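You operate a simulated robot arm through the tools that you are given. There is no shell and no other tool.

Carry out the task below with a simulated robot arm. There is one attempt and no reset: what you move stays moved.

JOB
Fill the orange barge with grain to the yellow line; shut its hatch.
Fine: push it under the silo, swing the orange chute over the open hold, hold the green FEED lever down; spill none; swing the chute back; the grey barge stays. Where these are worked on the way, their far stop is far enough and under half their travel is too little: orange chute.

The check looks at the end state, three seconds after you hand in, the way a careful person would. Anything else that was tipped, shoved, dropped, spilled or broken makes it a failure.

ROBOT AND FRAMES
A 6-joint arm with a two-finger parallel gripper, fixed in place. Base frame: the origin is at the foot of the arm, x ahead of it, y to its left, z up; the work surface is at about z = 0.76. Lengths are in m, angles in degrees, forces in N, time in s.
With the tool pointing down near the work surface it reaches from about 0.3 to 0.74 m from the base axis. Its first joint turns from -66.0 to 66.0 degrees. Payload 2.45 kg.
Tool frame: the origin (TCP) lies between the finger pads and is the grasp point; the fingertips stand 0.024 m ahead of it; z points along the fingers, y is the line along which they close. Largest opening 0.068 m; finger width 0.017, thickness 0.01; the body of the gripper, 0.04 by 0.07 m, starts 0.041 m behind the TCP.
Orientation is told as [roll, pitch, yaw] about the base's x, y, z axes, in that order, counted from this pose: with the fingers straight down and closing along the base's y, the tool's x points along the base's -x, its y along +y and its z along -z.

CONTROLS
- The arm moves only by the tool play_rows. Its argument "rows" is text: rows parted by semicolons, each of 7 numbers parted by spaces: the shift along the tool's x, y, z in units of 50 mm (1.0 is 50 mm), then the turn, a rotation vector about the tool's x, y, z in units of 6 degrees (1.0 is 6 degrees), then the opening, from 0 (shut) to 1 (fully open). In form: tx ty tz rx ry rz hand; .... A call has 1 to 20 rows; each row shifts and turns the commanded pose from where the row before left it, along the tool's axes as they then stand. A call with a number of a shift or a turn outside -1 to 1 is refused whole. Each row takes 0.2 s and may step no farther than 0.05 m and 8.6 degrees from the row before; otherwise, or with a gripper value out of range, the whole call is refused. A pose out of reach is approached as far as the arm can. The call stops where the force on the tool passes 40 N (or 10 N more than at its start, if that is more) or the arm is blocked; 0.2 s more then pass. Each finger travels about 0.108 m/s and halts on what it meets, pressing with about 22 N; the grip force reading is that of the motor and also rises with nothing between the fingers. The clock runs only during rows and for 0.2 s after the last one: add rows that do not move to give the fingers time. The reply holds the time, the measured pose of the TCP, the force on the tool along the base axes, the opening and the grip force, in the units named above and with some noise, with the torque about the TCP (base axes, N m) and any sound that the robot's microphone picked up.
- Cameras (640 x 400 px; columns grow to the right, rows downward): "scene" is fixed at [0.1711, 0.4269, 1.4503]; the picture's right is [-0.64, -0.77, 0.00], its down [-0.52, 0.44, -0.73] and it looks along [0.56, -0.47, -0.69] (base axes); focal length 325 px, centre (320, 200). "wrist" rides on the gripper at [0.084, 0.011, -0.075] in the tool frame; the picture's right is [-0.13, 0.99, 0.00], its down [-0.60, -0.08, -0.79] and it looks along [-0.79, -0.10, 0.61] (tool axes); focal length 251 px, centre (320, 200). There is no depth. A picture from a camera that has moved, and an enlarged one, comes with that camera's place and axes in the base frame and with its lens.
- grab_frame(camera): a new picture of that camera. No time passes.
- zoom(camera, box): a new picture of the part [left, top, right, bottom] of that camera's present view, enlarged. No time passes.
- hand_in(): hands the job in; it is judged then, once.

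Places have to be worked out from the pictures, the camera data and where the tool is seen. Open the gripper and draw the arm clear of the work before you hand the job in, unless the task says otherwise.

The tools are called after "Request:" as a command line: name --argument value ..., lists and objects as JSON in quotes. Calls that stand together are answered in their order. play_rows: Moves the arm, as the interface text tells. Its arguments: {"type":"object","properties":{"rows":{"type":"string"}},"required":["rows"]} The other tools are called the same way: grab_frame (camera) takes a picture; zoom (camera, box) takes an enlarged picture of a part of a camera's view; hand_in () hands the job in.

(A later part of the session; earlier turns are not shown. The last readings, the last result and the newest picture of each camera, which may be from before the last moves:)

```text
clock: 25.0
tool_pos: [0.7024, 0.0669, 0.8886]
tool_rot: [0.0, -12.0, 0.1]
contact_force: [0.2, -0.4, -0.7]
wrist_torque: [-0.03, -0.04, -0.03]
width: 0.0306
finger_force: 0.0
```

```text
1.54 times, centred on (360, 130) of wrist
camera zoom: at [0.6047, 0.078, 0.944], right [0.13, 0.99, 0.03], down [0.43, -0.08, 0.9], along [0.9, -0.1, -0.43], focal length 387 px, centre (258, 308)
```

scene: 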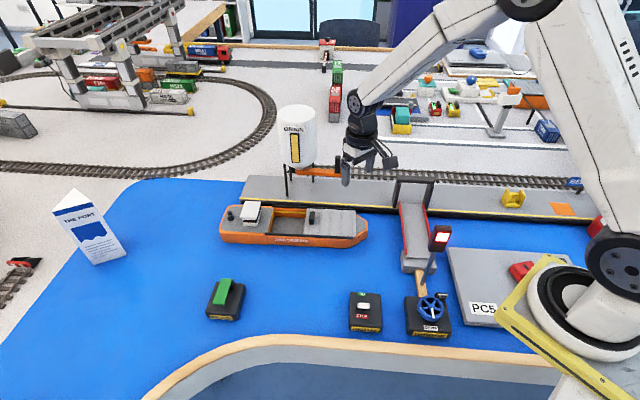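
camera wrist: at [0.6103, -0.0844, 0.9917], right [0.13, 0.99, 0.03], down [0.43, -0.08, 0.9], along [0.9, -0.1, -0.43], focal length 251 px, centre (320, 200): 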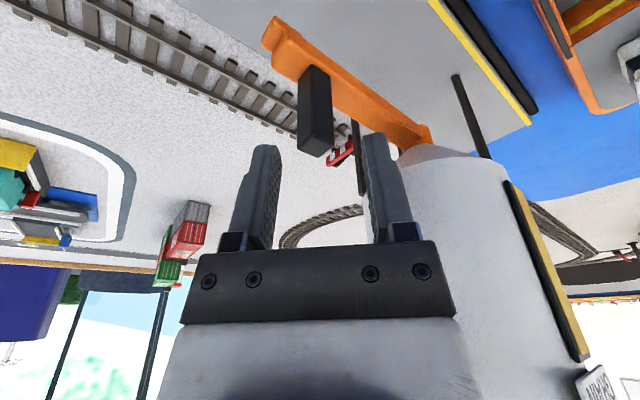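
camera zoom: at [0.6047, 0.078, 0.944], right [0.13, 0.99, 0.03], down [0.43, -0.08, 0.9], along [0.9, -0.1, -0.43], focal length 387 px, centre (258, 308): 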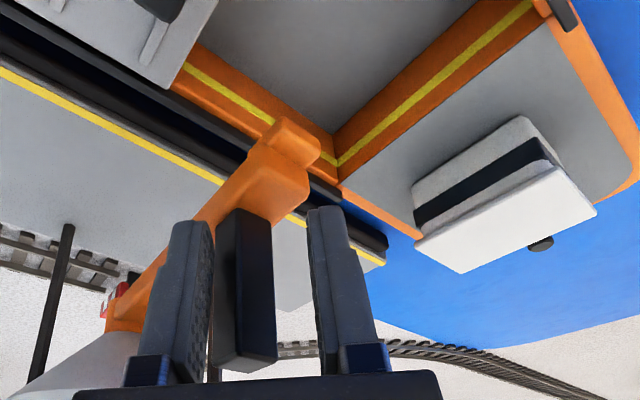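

No stop reached yet, and force is near zero. I go on in small steps to feel the far stop.

Request:
play_rows --rows "-0.068 0.068 0.015 0 0 0 0.45; -0.068 0.068 0.015 0 0 0 0.45; -0.068 0.068 0.015 0 0 0 0.45"

Request:
zoom --camera "scene" --box '[210, 130, 370, 250]'

Request:
zoom --camera "wrist" --box '[200, 0, 520, 260]'

```text
clock: 25.8
tool_pos: [0.706, 0.0706, 0.8837]
tool_rot: [-0.3, -10.7, -0.4]
contact_force: [-10.1, -12.3, 5.9]
wrist_torque: [-0.31, 0.24, -0.35]
width: 0.0407
finger_force: 6.3
stopped in row 3: the force on the tool passed its limit at 43 N (the readings are from after the stop); the commanded pose is now the measured one
```

```text
3.33 times, centred on (290, 190) of scene
camera zoom: at [0.1707, 0.4266, 1.4504], right [-0.64, -0.77, 0.0], down [-0.52, 0.44, -0.73], along [0.56, -0.47, -0.69], focal length 1084 px, centre (420, 233)
```

zoom: 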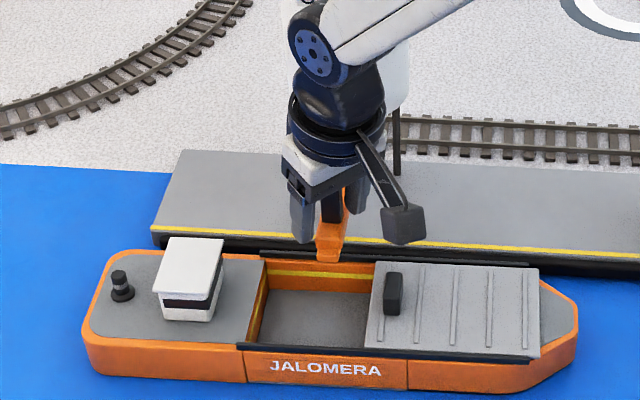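

```text
1.54 times, centred on (360, 130) of wrist
camera zoom: at [0.6098, 0.0832, 0.9418], right [0.13, 0.99, 0.02], down [0.45, -0.08, 0.89], along [0.88, -0.11, -0.45], focal length 387 px, centre (258, 308)
```

zoom: 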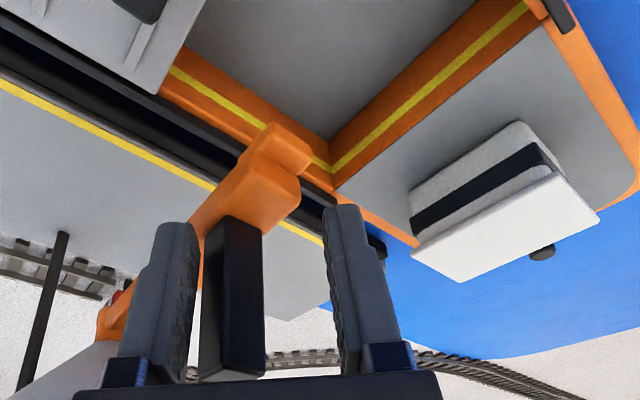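

The chute hit its far stop, perpendicular to the quay and over the hold. I back the finger off, open wider, and lift straight off the post.

Request:
play_rows --rows "0.04 -0.1 0 0 0 0 0.45; 0 -0.04 0 0 0 0 0.7; 0 0 0 0 0 0 0.7; -0.14 0 -0.73 0 0 0 0.7; -0.14 0 -0.73 0 0 0 0.7; -0.1 0 -0.5 0 0 0 0.7"

Request:
zoom --camera "scene" --box '[210, 130, 370, 250]'

Request:
grab_frame --camera "wrist"

```text
clock: 27.2
tool_pos: [0.7048, 0.0658, 0.9849]
tool_rot: [-0.2, -11.0, -0.2]
contact_force: [0.9, -0.1, 0.4]
wrist_torque: [0.03, 0.01, 0.0]
width: 0.0476
finger_force: 0.0
```

```text
3.33 times, centred on (290, 190) of scene
camera zoom: at [0.171, 0.4269, 1.4503], right [-0.64, -0.77, 0.0], down [-0.52, 0.44, -0.73], along [0.56, -0.47, -0.69], focal length 1084 px, centre (420, 233)
```

zoom: 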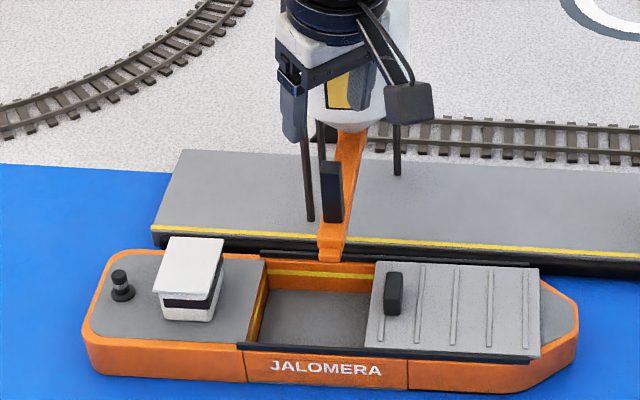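

```text
taken
camera wrist: at [0.6087, 0.0786, 1.0417], right [0.13, 0.99, 0.02], down [0.44, -0.08, 0.89], along [0.89, -0.11, -0.45], focal length 251 px, centre (320, 200)
```

wrist: 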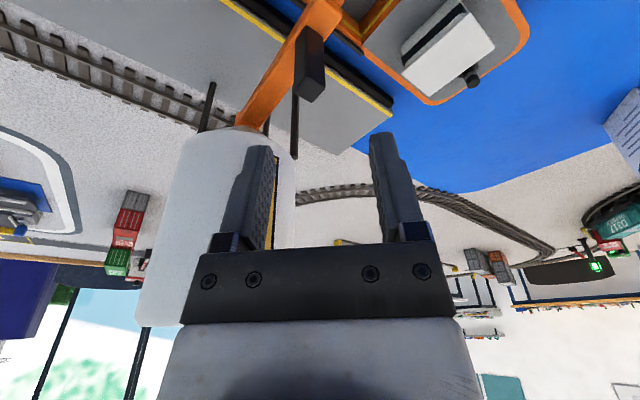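

The outlet sits about (u 0.541, n −0.441), inside the hold but some 15 mm toward the quay from its centreline. I'll go back to the hull side and push the barge about 13 mm more to centre it; first reposition.

Request:
play_rows --rows "0.6 0.6 0 0 0.917 0 0.8; 0.6 0.6 0 0 0.917 0 1; 0.58 0.6 0 0 0 0 1; 0 0 0 0 0 0.9167 1; 0 0 0 0 0 0.9167 1; 0 0 0 0 0 0.9167 1; 0 0 0 0 0 0.9167 1; 0 0 0 0 0 0.9167 1; 0 0 0 0 0 0.9167 1; 0 0 0 0 0 0.9167 1; 0 0 0 0 0 0.9167 1"

Request:
zoom --camera "scene" --box '[210, 130, 370, 250]'

Request:
grab_frame --camera "wrist"

```text
clock: 29.6
tool_pos: [0.6175, 0.1571, 0.9748]
tool_rot: [-0.1, 0.0, -44.4]
contact_force: [-0.5, -0.4, 0.3]
wrist_torque: [0.02, -0.03, -0.01]
width: 0.068
finger_force: 0.2
```

```text
3.33 times, centred on (290, 190) of scene
camera zoom: at [0.1711, 0.4269, 1.4503], right [-0.64, -0.77, 0.0], down [-0.52, 0.44, -0.73], along [0.56, -0.47, -0.69], focal length 1084 px, centre (420, 233)
```

zoom: 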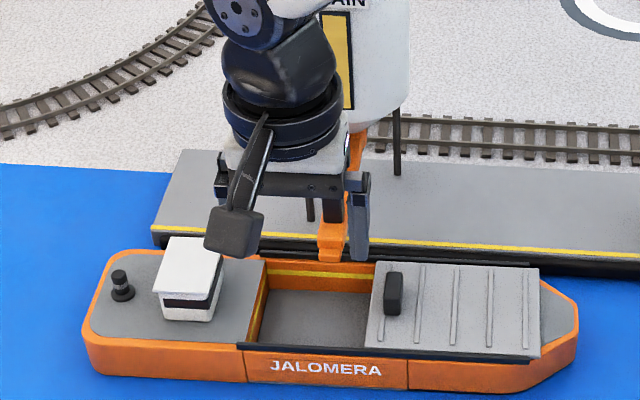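

```text
taken
camera wrist: at [0.565, 0.2243, 1.0498], right [0.79, 0.62, 0.0], down [0.38, -0.48, 0.79], along [0.49, -0.62, -0.61], focal length 251 px, centre (320, 200)
```

wrist: 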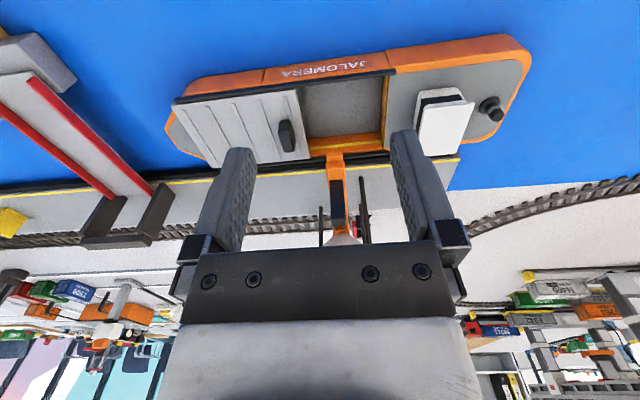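

Both views agree: hold spans n −0.471…−0.379, outlet at −0.442. I descend beside the hull and push to centre it (about 15 mm of barge motion).

Request:
play_rows --rows "0 0 0.89 0 0 -0.067 1; 0 0 0.89 0 0 0 1; 0 0 0.89 0 0 0 1; 0 0 0.88 0 0 0 1; -0.15 0 0 0 0 0 1; -0.15 0 0 0 0 0 1; -0.15 0 0 0 0 0 1; -0.15 0 0 0 0 0 1; -0.15 0 0 0 0 0 1; -0.14 0 0 0 0 0 1"

Request:
zoom --camera "scene" --box '[210, 130, 370, 250]'

Request:
grab_frame --camera "wrist"

```text
clock: 31.8
tool_pos: [0.65, 0.126, 0.7979]
tool_rot: [-0.2, -0.1, -43.8]
contact_force: [-3.3, 2.9, 0.6]
wrist_torque: [-0.01, 0.0, -0.11]
width: 0.0677
finger_force: 0.1
```

```text
3.33 times, centred on (290, 190) of scene
camera zoom: at [0.171, 0.427, 1.4502], right [-0.64, -0.77, 0.0], down [-0.52, 0.44, -0.73], along [0.56, -0.47, -0.69], focal length 1084 px, centre (420, 233)
```

zoom: 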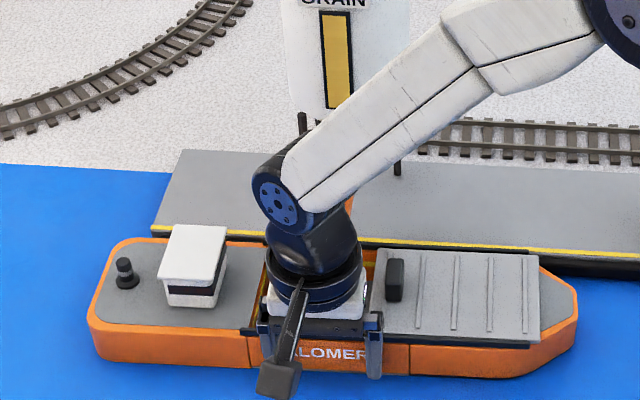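

```text
taken
camera wrist: at [0.5967, 0.1926, 0.8723], right [0.78, 0.63, 0.0], down [0.38, -0.47, 0.79], along [0.5, -0.62, -0.61], focal length 251 px, centre (320, 200)
```

wrist: 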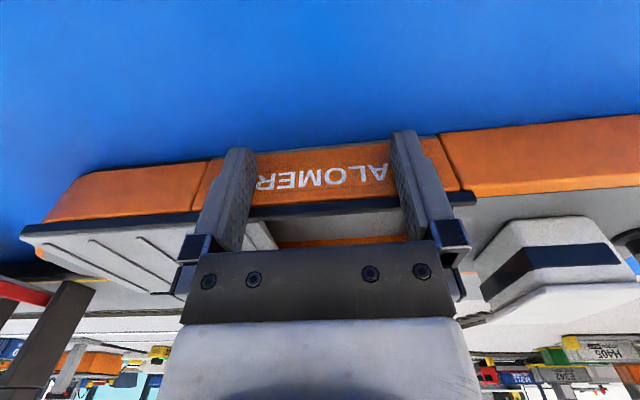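

The barge is now centred under the chute. I back off, rise, and move toward the FEED lever's free end (≈(0.586, 0.363)), closing the fingers.

Request:
play_rows --rows "0.6 0 0 0 0 0 1; 0 0 -0.8 0 0 0 0.5; 0 0 -0.8 0 0 0 0; 0 0 -0.8 0 0 0 0; 0 0 -0.6 0 0 0 0; 0.85 0.6 0 0 0 0 0; 0.85 0.6 0 0 0 0 0; 0.85 0.6 0 0 0 0 0; 0.85 0.6 0 0 0 0 0; 0 0 0 0 0 0 0"

Request:
grab_frame --camera "scene"

Request:
grab_frame --camera "wrist"

Request:
zoom --camera "scene" --box '[210, 130, 370, 250]'

```text
refused: row 6 steps farther than a row can; nothing moved
```

```text
taken
```

scene: 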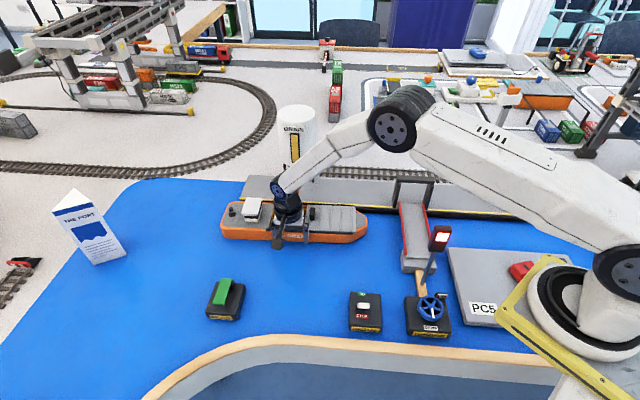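

```text
taken
camera wrist: at [0.5967, 0.1926, 0.8723], right [0.78, 0.63, 0.0], down [0.38, -0.47, 0.79], along [0.5, -0.62, -0.61], focal length 251 px, centre (320, 200)
```

wrist: 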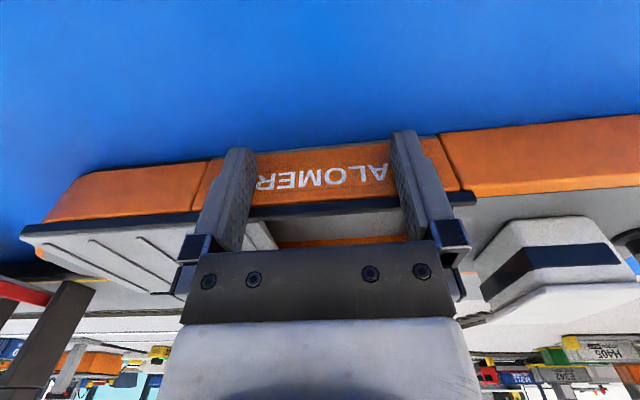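

```text
3.33 times, centred on (290, 190) of scene
camera zoom: at [0.171, 0.427, 1.4502], right [-0.64, -0.77, 0.0], down [-0.52, 0.44, -0.73], along [0.56, -0.47, -0.69], focal length 1084 px, centre (420, 233)
```

zoom: 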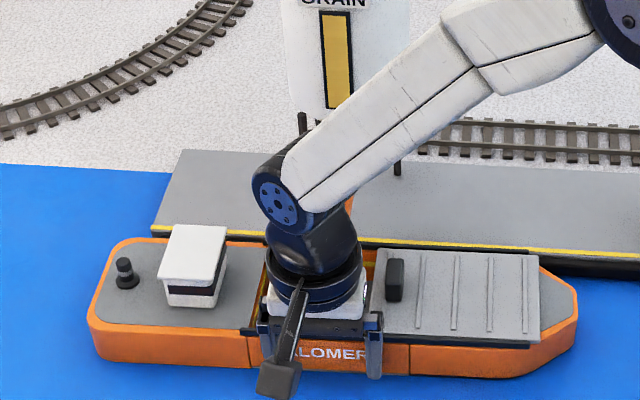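

The call was refused because the combined step was just over 50 mm. I split the lateral travel into five smaller rows.

Request:
play_rows --rows "0.6 0 0 0 0 0 1; 0 0 -0.8 0 0 0 0.5; 0 0 -0.8 0 0 0 0; 0 0 -0.8 0 0 0 0; 0 0 -0.6 0 0 0 0; 0.68 0.48 0 0 0 0 0; 0.68 0.48 0 0 0 0 0; 0.68 0.48 0 0 0 0 0; 0.68 0.48 0 0 0 0 0; 0.68 0.48 0 0 0 0 0; 0 0 0 0 0 0 0"

Request:
grab_frame --camera "scene"

Request:
grab_frame --camera "wrist"

Request:
zoom --camera "scene" --box '[210, 130, 370, 250]'

```text
clock: 34.2
tool_pos: [0.5866, 0.3505, 0.9484]
tool_rot: [-0.2, -0.1, -43.8]
contact_force: [0.6, 0.9, -0.5]
wrist_torque: [0.0, 0.03, -0.04]
width: 0.0001
finger_force: 22.0
```

```text
taken
```

scene: 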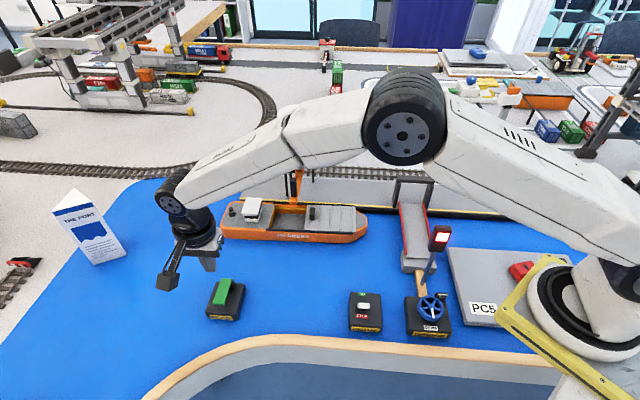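

```text
taken
camera wrist: at [0.5346, 0.4187, 1.0219], right [0.78, 0.63, 0.0], down [0.38, -0.47, 0.79], along [0.5, -0.62, -0.61], focal length 251 px, centre (320, 200)
```

wrist: 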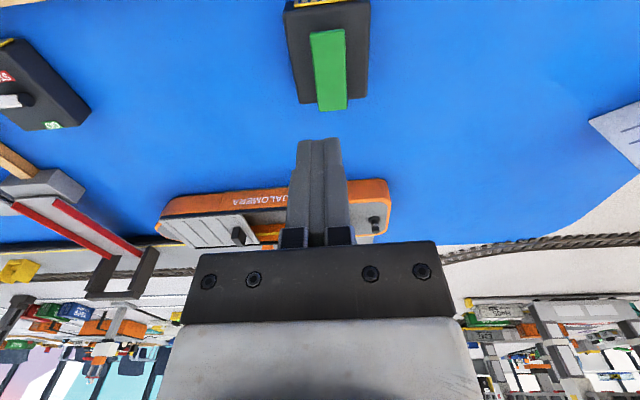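

```text
3.33 times, centred on (290, 190) of scene
camera zoom: at [0.171, 0.427, 1.4503], right [-0.64, -0.77, 0.0], down [-0.52, 0.44, -0.73], along [0.56, -0.47, -0.69], focal length 1084 px, centre (420, 233)
```

zoom: 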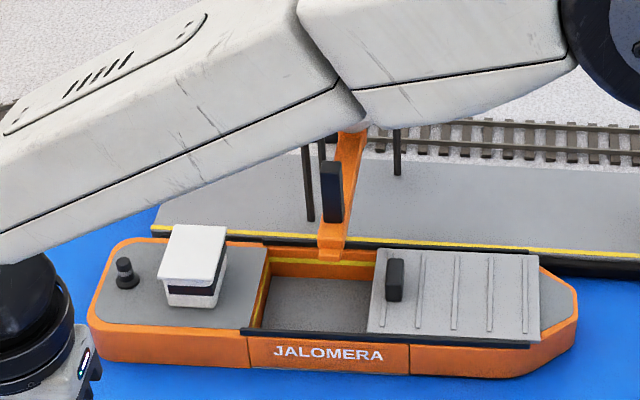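

The chute and open hold are fully visible from the scene camera while the arm is at FEED. The lever's axis lies 8 mm to the tool's +y; I shift there and descend to just above the lever.

Request:
play_rows --rows "0 0.165 0.4 0 0 0 0; 0 0 0.8 0 0 0 0; 0 0 0.7 0 0 0 0; 0 0 0 0 0 0 0"

Request:
zoom --camera "scene" --box '[170, 240, 270, 330]'

Request:
zoom --camera "wrist" --box '[220, 40, 420, 200]'

```text
clock: 35.2
tool_pos: [0.5942, 0.357, 0.8514]
tool_rot: [-0.1, -0.1, -43.8]
contact_force: [0.4, 0.5, 0.4]
wrist_torque: [-0.02, -0.02, 0.0]
width: 0.0002
finger_force: 22.0
```

```text
4.44 times, centred on (220, 285) of scene
camera zoom: at [0.1711, 0.4269, 1.4503], right [-0.64, -0.77, 0.0], down [-0.52, 0.44, -0.73], along [0.56, -0.47, -0.69], focal length 1445 px, centre (764, -178)
```

zoom: 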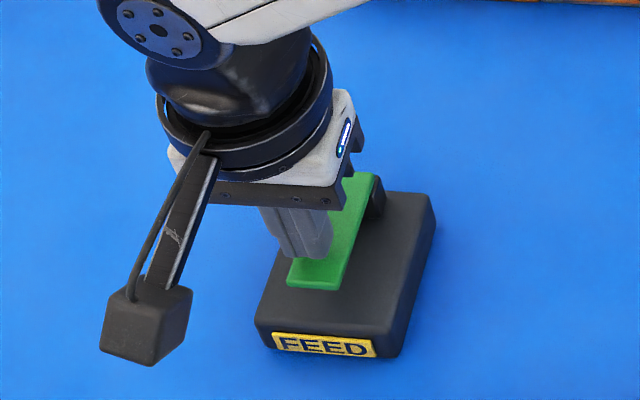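

```text
2.50 times, centred on (320, 120) of wrist
camera zoom: at [0.5413, 0.4247, 0.925], right [0.78, 0.63, 0.0], down [0.38, -0.47, 0.79], along [0.5, -0.62, -0.61], focal length 629 px, centre (320, 400)
```

zoom: 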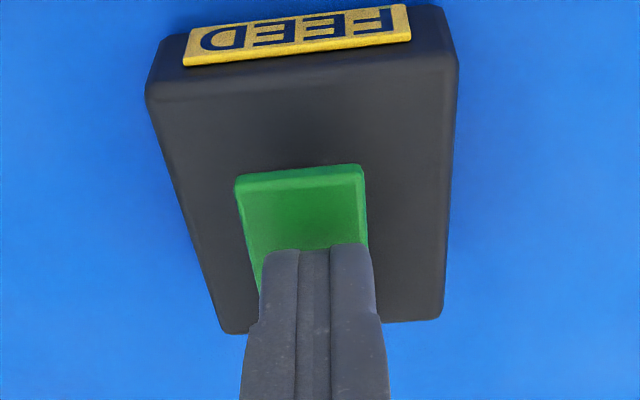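

The fingertip would land right at the lever's end edge, so I shift 4 mm inward and 3.5 mm sideways, then lower to near contact.

Request:
play_rows --rows "-0.08 -0.07 0.1 0 0 0 0; 0 0 0.1 0 0 0 0; 0 0 0.08 0 0 0 0"

Request:
zoom --camera "wrist" --box '[220, 40, 420, 200]'

Request:
zoom --camera "scene" --box '[260, 170, 340, 230]'

```text
clock: 36.0
tool_pos: [0.5944, 0.3516, 0.8383]
tool_rot: [-0.1, -0.1, -43.9]
contact_force: [-1.3, -0.2, 1.5]
wrist_torque: [0.02, 0.04, -0.01]
width: 0.0001
finger_force: 22.0
```

```text
2.50 times, centred on (320, 120) of wrist
camera zoom: at [0.5417, 0.4185, 0.9124], right [0.78, 0.63, 0.0], down [0.38, -0.47, 0.79], along [0.5, -0.62, -0.61], focal length 629 px, centre (320, 400)
```

zoom: 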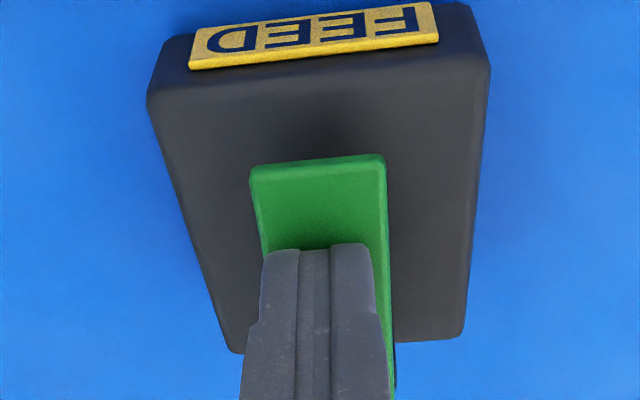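

```text
6.67 times, centred on (300, 200) of scene
camera zoom: at [0.171, 0.4269, 1.4503], right [-0.64, -0.77, 0.0], down [-0.52, 0.44, -0.73], along [0.56, -0.47, -0.69], focal length 2168 px, centre (453, 200)
```

zoom: 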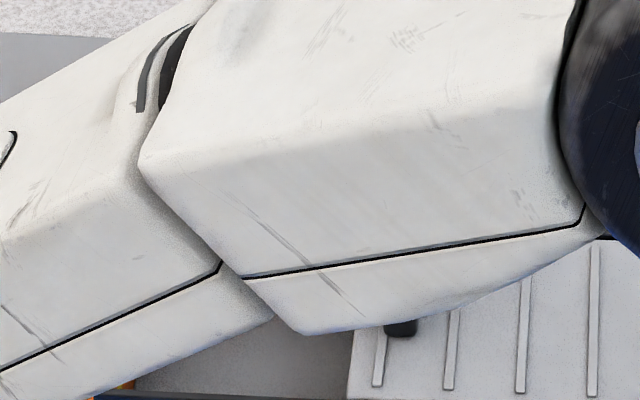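

Near contact (1.5 N). The forearm now hides the hold from the scene camera, so I look at both whole frames to see what view of the hold remains.

Request:
grab_frame --camera "scene"

Request:
grab_frame --camera "wrist"

```text
taken
```

scene: 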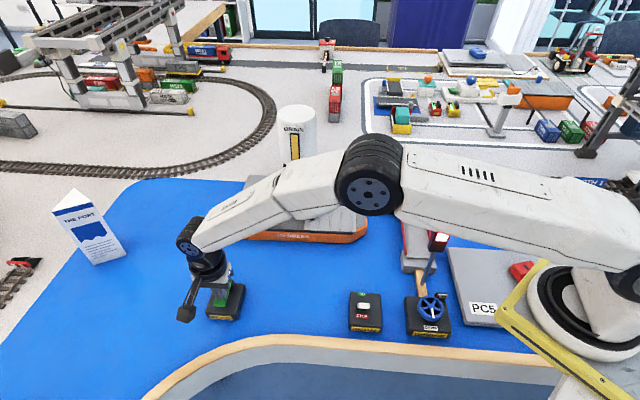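

```text
taken
camera wrist: at [0.5417, 0.4185, 0.9124], right [0.78, 0.63, 0.0], down [0.38, -0.47, 0.79], along [0.5, -0.62, -0.61], focal length 251 px, centre (320, 200)
```

wrist: 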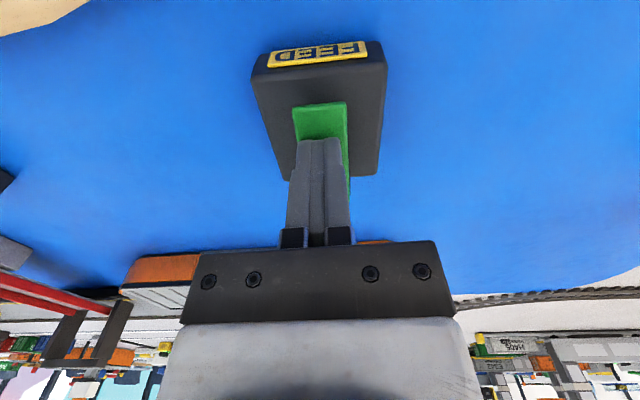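

Rotating the tool about its axis should bring the hold into the wrist view left of the gripper body. I lift 4 mm, turn yaw by +28°, and look.

Request:
play_rows --rows "0 0 -0.08 0 0 0 0; 0 0 0 0 0 -0.94 0; 0 0 0 0 0 -0.94 0; 0 0 0 0 0 -0.94 0; 0 0 0 0 0 -0.94 0; 0 0 0 0 0 -0.94 0"

Request:
grab_frame --camera "wrist"

Request:
zoom --camera "wrist" --box '[0, 180, 240, 330]'

Request:
grab_frame --camera "scene"

```text
clock: 37.4
tool_pos: [0.5943, 0.3513, 0.8404]
tool_rot: [-0.1, -0.1, -15.6]
contact_force: [-1.5, 0.5, 0.3]
wrist_torque: [-0.04, 0.03, 0.0]
width: 0.0
finger_force: 22.1
```

```text
taken
camera wrist: at [0.5165, 0.3854, 0.9163], right [0.39, 0.92, 0.0], down [0.56, -0.23, 0.79], along [0.73, -0.31, -0.61], focal length 251 px, centre (320, 200)
```

wrist: 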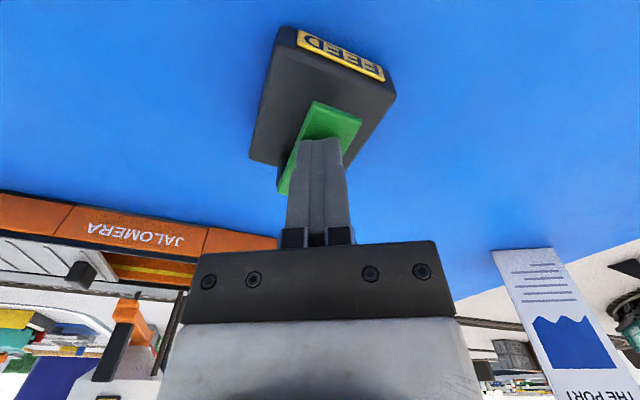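

```text
2.67 times, centred on (120, 255) of wrist
camera zoom: at [0.5165, 0.3854, 0.9163], right [0.39, 0.92, 0.0], down [0.56, -0.23, 0.79], along [0.73, -0.31, -0.61], focal length 670 px, centre (853, 53)
```

zoom: 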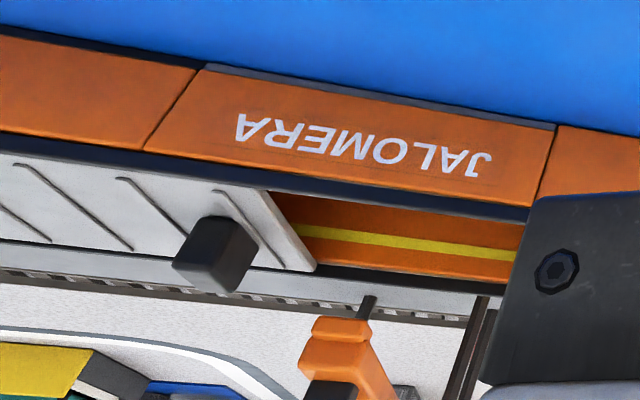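

```text
taken
```

scene: 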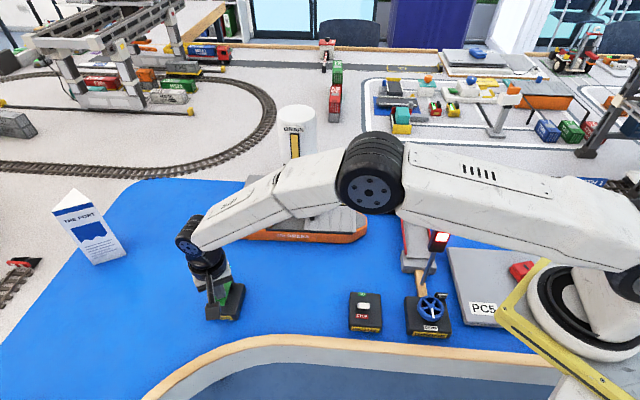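

Now the wrist camera shows the hold's quay-side wall with its yellow line, so I can watch while pressing. I press down 10 mm in small steps and read force and sound.

Request:
play_rows --rows "0 0 0.1 0 0 0 0; 0 0 0.1 0 0 0 0"

Request:
zoom --camera "wrist" --box '[0, 180, 240, 330]'

Request:
zoom --camera "wrist" --box '[220, 20, 420, 200]'

```text
clock: 38.0
tool_pos: [0.5945, 0.3519, 0.8339]
tool_rot: [-0.2, -0.1, -15.6]
contact_force: [-5.9, -6.3, 16.7]
wrist_torque: [-0.35, 0.03, -0.1]
width: 0.0
finger_force: 21.8
heard: click
```

```text
2.67 times, centred on (120, 255) of wrist
camera zoom: at [0.517, 0.3856, 0.9087], right [0.39, 0.92, 0.0], down [0.56, -0.24, 0.79], along [0.73, -0.31, -0.61], focal length 670 px, centre (853, 53)
```

zoom: 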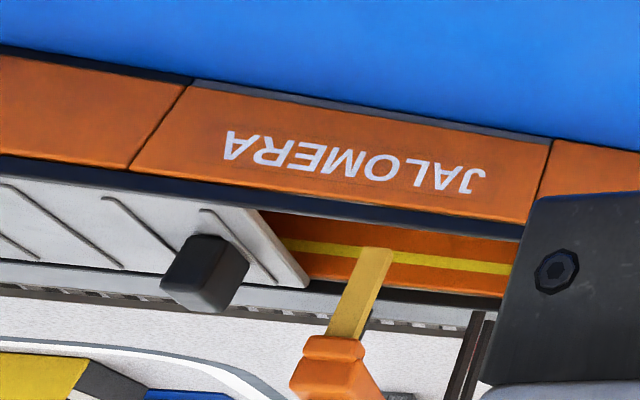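

```text
2.22 times, centred on (320, 110) of wrist
camera zoom: at [0.517, 0.3856, 0.9087], right [0.39, 0.92, 0.0], down [0.56, -0.24, 0.79], along [0.73, -0.31, -0.61], focal length 559 px, centre (320, 400)
```

zoom: 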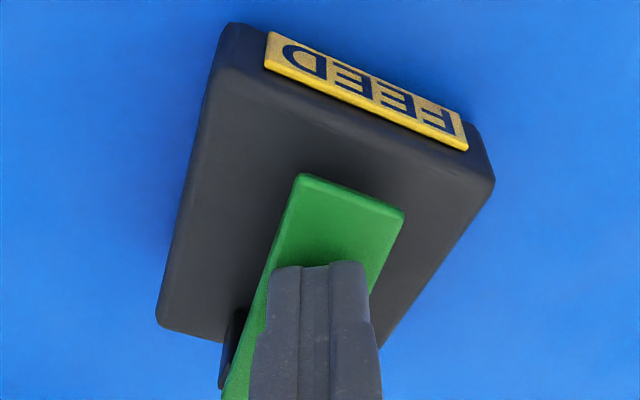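

A click, and grain is streaming from the chute into the hold. I hold still for short spells and watch the level.

Request:
play_rows --rows "0 0 0 0 0 0 0; 0 0 0 0 0 0 0; 0 0 0 0 0 0 0"

Request:
zoom --camera "wrist" --box '[0, 180, 240, 330]'

```text
clock: 38.8
tool_pos: [0.5946, 0.3522, 0.834]
tool_rot: [0.1, -0.2, -15.6]
contact_force: [-2.0, -4.8, 24.2]
wrist_torque: [-0.38, -0.07, -0.05]
width: 0.0001
finger_force: 22.3
```

```text
2.67 times, centred on (120, 255) of wrist
camera zoom: at [0.5169, 0.3861, 0.9083], right [0.39, 0.92, 0.0], down [0.56, -0.24, 0.8], along [0.73, -0.31, -0.61], focal length 670 px, centre (853, 53)
```

zoom: 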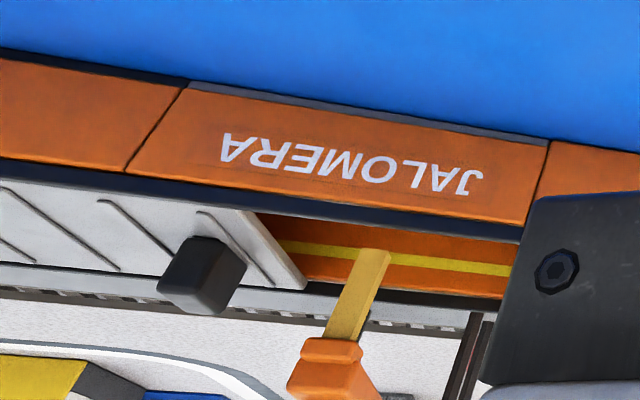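

Grain has flowed about a second. I release by lifting the tool to get the scene camera's clear view into the hold and check that it lands inside and how fast it fills.

Request:
play_rows --rows "0 0 -0.8 0 0 0 0; 0 0 -0.8 0 0 0 0; 0 0 -0.6 0 0 0 0"

Request:
zoom --camera "scene" --box '[210, 130, 370, 250]'

Request:
zoom --camera "scene" --box '[260, 185, 320, 230]'

Request:
grab_frame --camera "wrist"

```text
clock: 39.6
tool_pos: [0.5932, 0.3516, 0.9426]
tool_rot: [-0.2, 0.0, -15.7]
contact_force: [0.4, -0.2, -0.3]
wrist_torque: [0.02, 0.01, 0.01]
width: 0.0
finger_force: 21.9
```

```text
3.33 times, centred on (290, 190) of scene
camera zoom: at [0.171, 0.4269, 1.4503], right [-0.64, -0.77, 0.0], down [-0.52, 0.44, -0.73], along [0.56, -0.47, -0.69], focal length 1084 px, centre (420, 233)
```

zoom: 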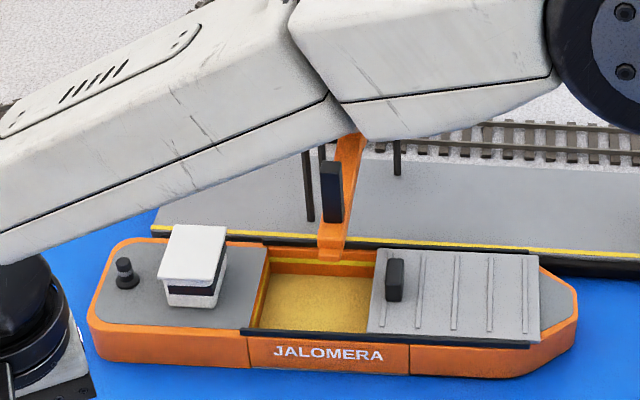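

```text
8.89 times, centred on (290, 208) of scene
camera zoom: at [0.171, 0.4269, 1.4503], right [-0.64, -0.77, 0.0], down [-0.52, 0.44, -0.73], along [0.56, -0.47, -0.69], focal length 2890 px, centre (587, 133)
```

zoom: 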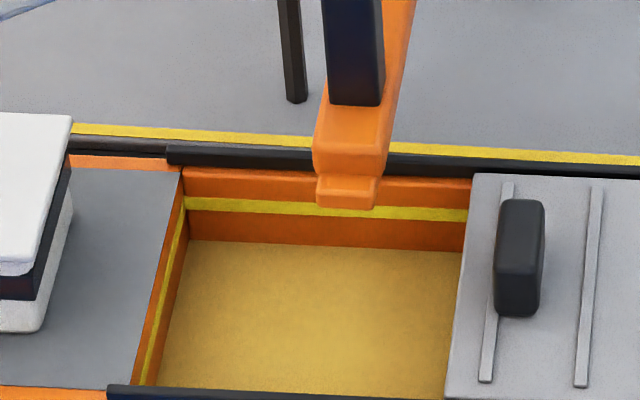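

```text
taken
camera wrist: at [0.517, 0.386, 1.017], right [0.39, 0.92, 0.0], down [0.56, -0.24, 0.79], along [0.73, -0.31, -0.61], focal length 251 px, centre (320, 200)
```

wrist: 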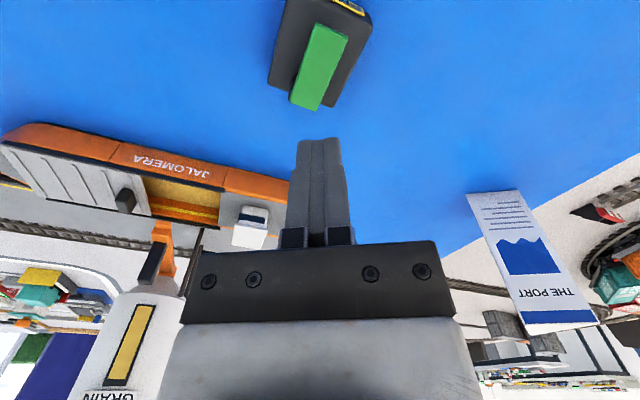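

The grain lies level inside the hold with nothing spilled; roughly a quarter of the way to the yellow line. I press again at the same depth and hold about 1.8 s, then check the wrist view.

Request:
play_rows --rows "0 0 0.8 0 0 0 0; 0 0 0.8 0 0 0 0; 0 0 0.45 0 0 0 0; 0 0 0.19 0 0 0 0; 0 0 0 0 0 0 0; 0 0 0 0 0 0 0; 0 0 0 0 0 0 0; 0 0 0 0 0 0 0; 0 0 0 0 0 0 0; 0 0 0 0 0 0 0; 0 0 0 0 0 0 0"

Request:
zoom --camera "wrist" --box '[0, 180, 240, 330]'

Request:
zoom --camera "wrist" --box '[90, 225, 200, 300]'

```text
clock: 42.0
tool_pos: [0.5943, 0.3523, 0.8331]
tool_rot: [0.2, -0.2, -15.6]
contact_force: [-4.9, 0.1, 31.9]
wrist_torque: [-0.36, -0.03, -0.06]
width: 0.0
finger_force: 22.2
heard: click
```

```text
2.67 times, centred on (120, 255) of wrist
camera zoom: at [0.5175, 0.3864, 0.9081], right [0.39, 0.92, 0.0], down [0.56, -0.24, 0.8], along [0.73, -0.31, -0.61], focal length 670 px, centre (853, 53)
```

zoom: 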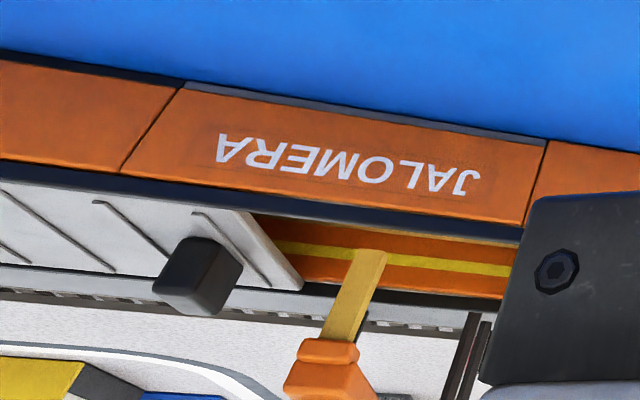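

```text
5.33 times, centred on (145, 262) of wrist
camera zoom: at [0.5175, 0.3864, 0.9081], right [0.39, 0.92, 0.0], down [0.56, -0.24, 0.8], along [0.73, -0.31, -0.61], focal length 1341 px, centre (1253, -133)
```

zoom: 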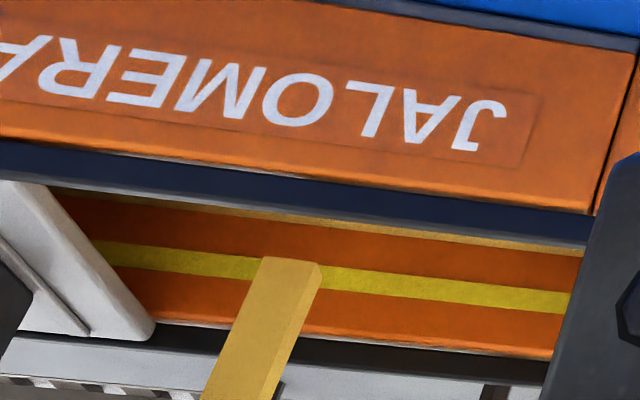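

A thin strip of grain now shows above the near rail, still well under the yellow line. I keep holding one more second and compare.

Request:
play_rows --rows "0 0 0 0 0 0 0; 0 0 0 0 0 0 0; 0 0 0 0 0 0 0; 0 0 0 0 0 0 0"

Request:
zoom --camera "wrist" --box '[90, 225, 200, 300]'

```text
clock: 43.0
tool_pos: [0.5957, 0.3531, 0.8336]
tool_rot: [0.1, -0.3, -15.7]
contact_force: [-6.8, 7.4, 28.1]
wrist_torque: [-0.08, 0.02, -0.04]
width: 0.0001
finger_force: 22.1
```

```text
5.33 times, centred on (145, 262) of wrist
camera zoom: at [0.5174, 0.3867, 0.908], right [0.39, 0.92, 0.0], down [0.56, -0.24, 0.8], along [0.73, -0.31, -0.61], focal length 1341 px, centre (1253, -133)
```

zoom: 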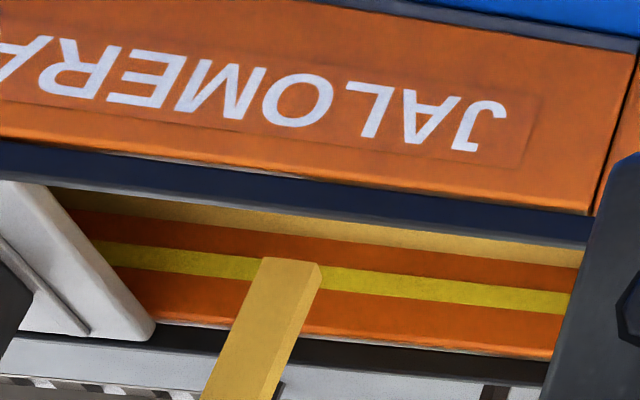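

The surface rises about 20 px per second here; about 37 px remain to the middle of the line. I hold 0.8 s more, then check.

Request:
play_rows --rows "0 0 0 0 0 0 0; 0 0 0 0 0 0 0; 0 0 0 0 0 0 0"

Request:
zoom --camera "wrist" --box '[90, 225, 200, 300]'

```text
clock: 43.8
tool_pos: [0.5955, 0.3531, 0.8335]
tool_rot: [0.2, -0.2, -15.6]
contact_force: [-7.1, 9.2, 29.1]
wrist_torque: [-0.09, 0.03, -0.08]
width: 0.0
finger_force: 21.8
```

```text
5.33 times, centred on (145, 262) of wrist
camera zoom: at [0.5175, 0.3866, 0.9081], right [0.39, 0.92, 0.0], down [0.56, -0.24, 0.8], along [0.73, -0.31, -0.61], focal length 1341 px, centre (1253, -133)
```

zoom: 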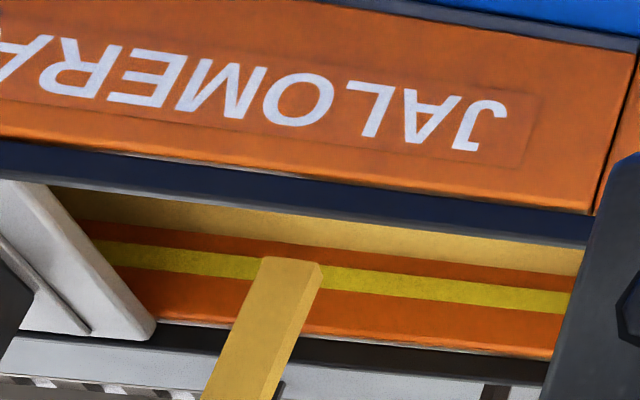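

Rise is about 12 px/s; about 17 px to the line's lower edge. I hold another 1.2 s.

Request:
play_rows --rows "0 0 0 0 0 0 0; 0 0 0 0 0 0 0; 0 0 0 0 0 0 0; 0 0 0 0 0 0 0; 0 0 0 0 0 0 0"

Request:
zoom --camera "wrist" --box '[90, 225, 200, 300]'

```text
clock: 45.0
tool_pos: [0.5953, 0.3522, 0.8342]
tool_rot: [0.1, -0.4, -15.6]
contact_force: [-8.9, 9.6, 29.6]
wrist_torque: [-0.08, 0.06, -0.03]
width: 0.0
finger_force: 22.0
```

```text
5.33 times, centred on (145, 262) of wrist
camera zoom: at [0.5176, 0.3863, 0.9081], right [0.39, 0.92, 0.0], down [0.56, -0.24, 0.8], along [0.73, -0.31, -0.61], focal length 1341 px, centre (1253, -133)
```

zoom: 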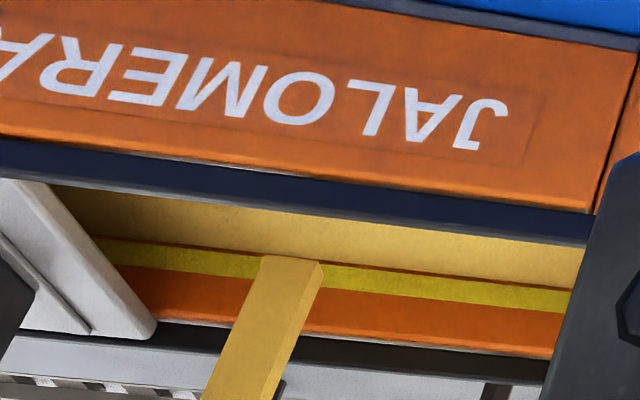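

The surface is just below the line's lower edge. I zoom in more closely to measure before the final part.

Request:
zoom --camera "wrist" --box '[140, 250, 190, 285]'

```text
11.43 times, centred on (165, 268) of wrist
camera zoom: at [0.5176, 0.3863, 0.9081], right [0.39, 0.92, 0.0], down [0.56, -0.24, 0.8], along [0.73, -0.31, -0.61], focal length 2874 px, centre (2091, -571)
```

zoom: 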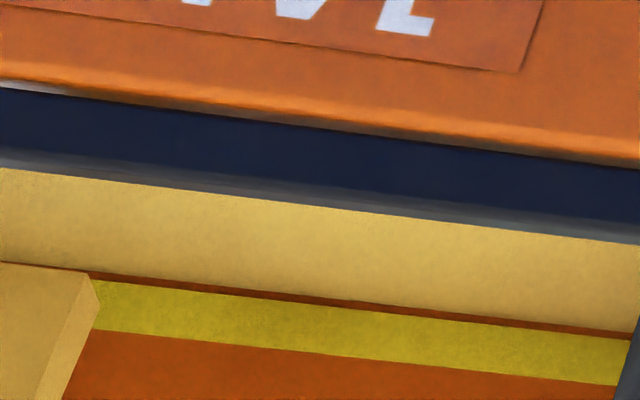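

An 8 px strip remains below the line, whose centre is ~33 px away at ~20 px/s. I hold another 0.8 s.

Request:
play_rows --rows "0 0 0 0 0 0 0; 0 0 0 0 0 0 0; 0 0 0 0 0 0 0"

Request:
zoom --camera "wrist" --box '[140, 250, 190, 285]'

```text
clock: 45.8
tool_pos: [0.5958, 0.3518, 0.8338]
tool_rot: [0.1, -0.3, -15.6]
contact_force: [-7.9, 8.2, 31.1]
wrist_torque: [-0.15, 0.06, -0.09]
width: 0.0
finger_force: 21.6
```

```text
11.43 times, centred on (165, 268) of wrist
camera zoom: at [0.5177, 0.3862, 0.9082], right [0.39, 0.92, 0.0], down [0.56, -0.24, 0.8], along [0.73, -0.31, -0.61], focal length 2874 px, centre (2091, -571)
```

zoom: 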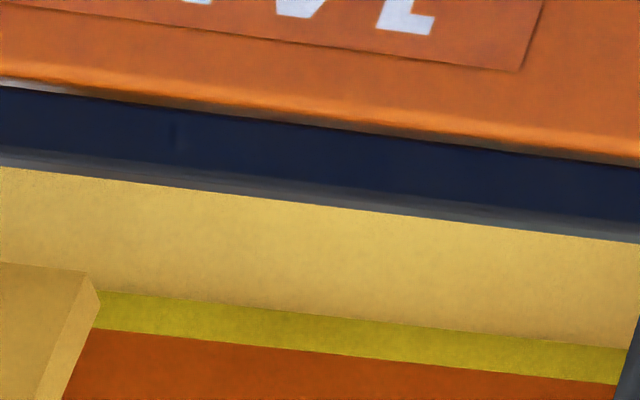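

The grain is now inside the yellow band, about a quarter up. Two more still rows and then a quick lift should end near its middle.

Request:
play_rows --rows "0 0 0 0 0 0 0; 0 0 -0.5 0 0 0 0; 0 0 -0.8 0 0 0 0; 0 0 -0.8 0 0 0 0"

Request:
zoom --camera "scene" --box '[260, 185, 320, 230]'

Request:
zoom --camera "scene" --box '[210, 130, 370, 250]'

Request:
grab_frame --camera "wrist"

```text
clock: 46.8
tool_pos: [0.5945, 0.3522, 0.9349]
tool_rot: [-0.3, 0.0, -15.6]
contact_force: [-0.2, -0.5, 0.0]
wrist_torque: [0.01, -0.02, 0.03]
width: 0.0
finger_force: 22.0
```

```text
8.89 times, centred on (290, 208) of scene
camera zoom: at [0.1711, 0.4269, 1.4503], right [-0.64, -0.77, 0.0], down [-0.52, 0.44, -0.73], along [0.56, -0.47, -0.69], focal length 2890 px, centre (587, 133)
```

zoom: 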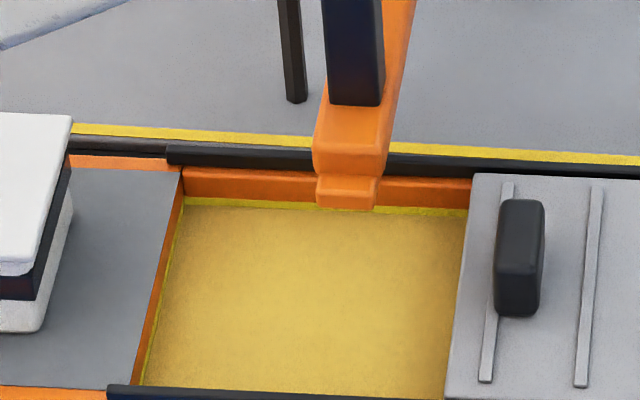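

```text
3.33 times, centred on (290, 190) of scene
camera zoom: at [0.1711, 0.4269, 1.4503], right [-0.64, -0.77, 0.0], down [-0.52, 0.44, -0.73], along [0.56, -0.47, -0.69], focal length 1084 px, centre (420, 233)
```

zoom: 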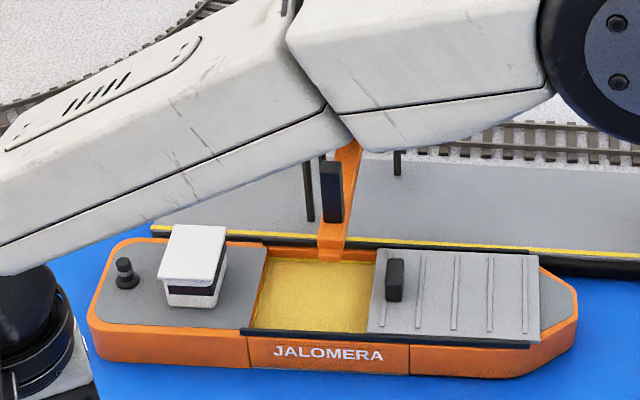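

```text
taken
camera wrist: at [0.5174, 0.385, 1.0093], right [0.39, 0.92, 0.0], down [0.56, -0.24, 0.79], along [0.73, -0.31, -0.61], focal length 251 px, centre (320, 200)
```

wrist: 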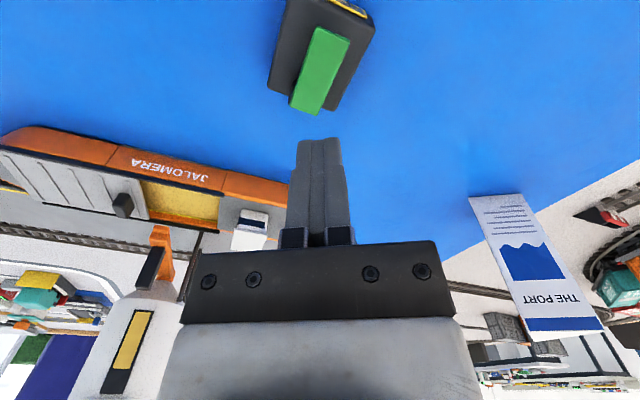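

Grain level sits in the middle of the yellow band and the flow has stopped, nothing spilled. Next I raise, return to yaw 0 with the 12° tilt, and approach the chute post for swinging it back.

Request:
play_rows --rows "0 0 -0.5 0 0 -0.867 0; 0 0 -0.5 0 0 -0.867 0; 0 0 0 0 0 -0.866 0; -0.29 -0.8 0 0 0 0 0.6; -0.29 -0.8 0 0 0 0 0.6; -0.29 -0.8 0 0 0 0 0.6; -0.29 -0.8 0 0 0 0 0.6; -0.29 -0.8 0 0 0 0 0.6; -0.29 -0.8 0 0 0 0 0.6; -0.29 -0.8 0 0 0 0 0.6; 0 0 0 0 -1 0 0.6; 0 0 0 0 -1 0 0.6; 0 0 0 0 0 0 0.6"

Request:
zoom --camera "scene" --box '[210, 110, 370, 230]'

Request:
grab_frame --camera "wrist"

```text
clock: 49.6
tool_pos: [0.6961, 0.0728, 0.985]
tool_rot: [-0.2, -12.0, 0.0]
contact_force: [0.3, 0.9, -0.2]
wrist_torque: [0.02, -0.01, -0.01]
width: 0.0406
finger_force: 0.1
```

```text
3.33 times, centred on (290, 170) of scene
camera zoom: at [0.1711, 0.4269, 1.4503], right [-0.64, -0.77, 0.0], down [-0.52, 0.44, -0.73], along [0.56, -0.47, -0.69], focal length 1084 px, centre (420, 300)
```

zoom: 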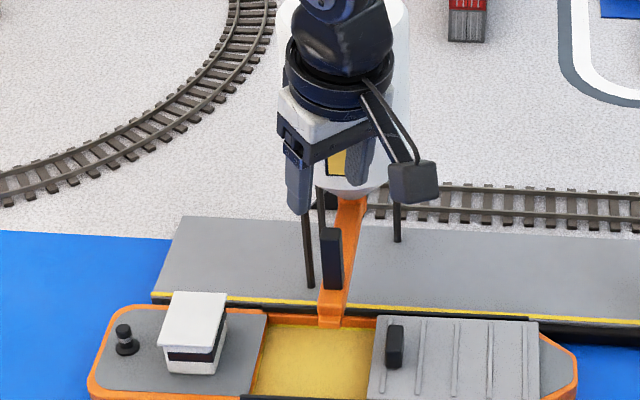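

```text
taken
camera wrist: at [0.5984, 0.0837, 1.0414], right [0.13, 0.99, 0.02], down [0.43, -0.08, 0.9], along [0.9, -0.1, -0.43], focal length 251 px, centre (320, 200)
```

wrist: 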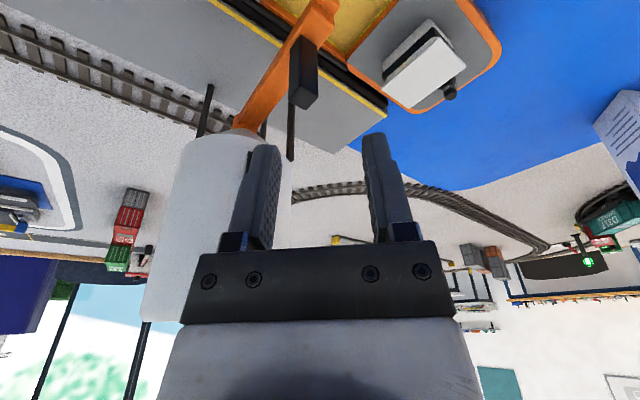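

The post stands at about (0.715, 0.0615). I align over it and descend halfway to check.

Request:
play_rows --rows "-0.372 -0.23 0.079 0 0 0 0.6; 0.101 0 0.477 0 0 0 0.6; 0.101 0 0.477 0 0 0 0.6"

Request:
zoom --camera "scene" --box '[250, 120, 350, 210]'

Request:
zoom --camera "wrist" --box '[200, 60, 460, 260]'

```text
clock: 50.4
tool_pos: [0.7135, 0.0592, 0.9378]
tool_rot: [-0.3, -12.0, -0.1]
contact_force: [-0.2, 0.1, 0.2]
wrist_torque: [0.04, 0.0, 0.02]
width: 0.041
finger_force: 0.0
```

```text
4.44 times, centred on (300, 165) of scene
camera zoom: at [0.1711, 0.4269, 1.4502], right [-0.64, -0.77, 0.0], down [-0.52, 0.44, -0.73], along [0.56, -0.47, -0.69], focal length 1445 px, centre (409, 356)
```

zoom: 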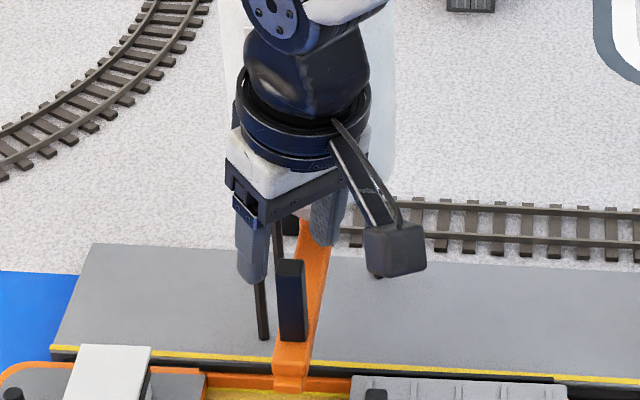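

```text
2.00 times, centred on (330, 160) of wrist
camera zoom: at [0.6175, 0.0713, 0.9928], right [0.13, 0.99, 0.02], down [0.43, -0.08, 0.9], along [0.9, -0.1, -0.43], focal length 503 px, centre (300, 280)
```

zoom: 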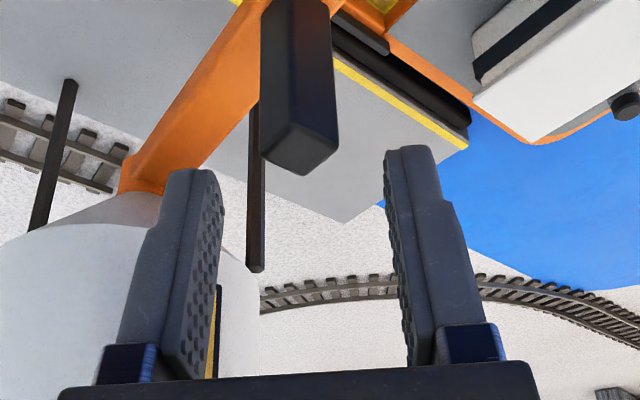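

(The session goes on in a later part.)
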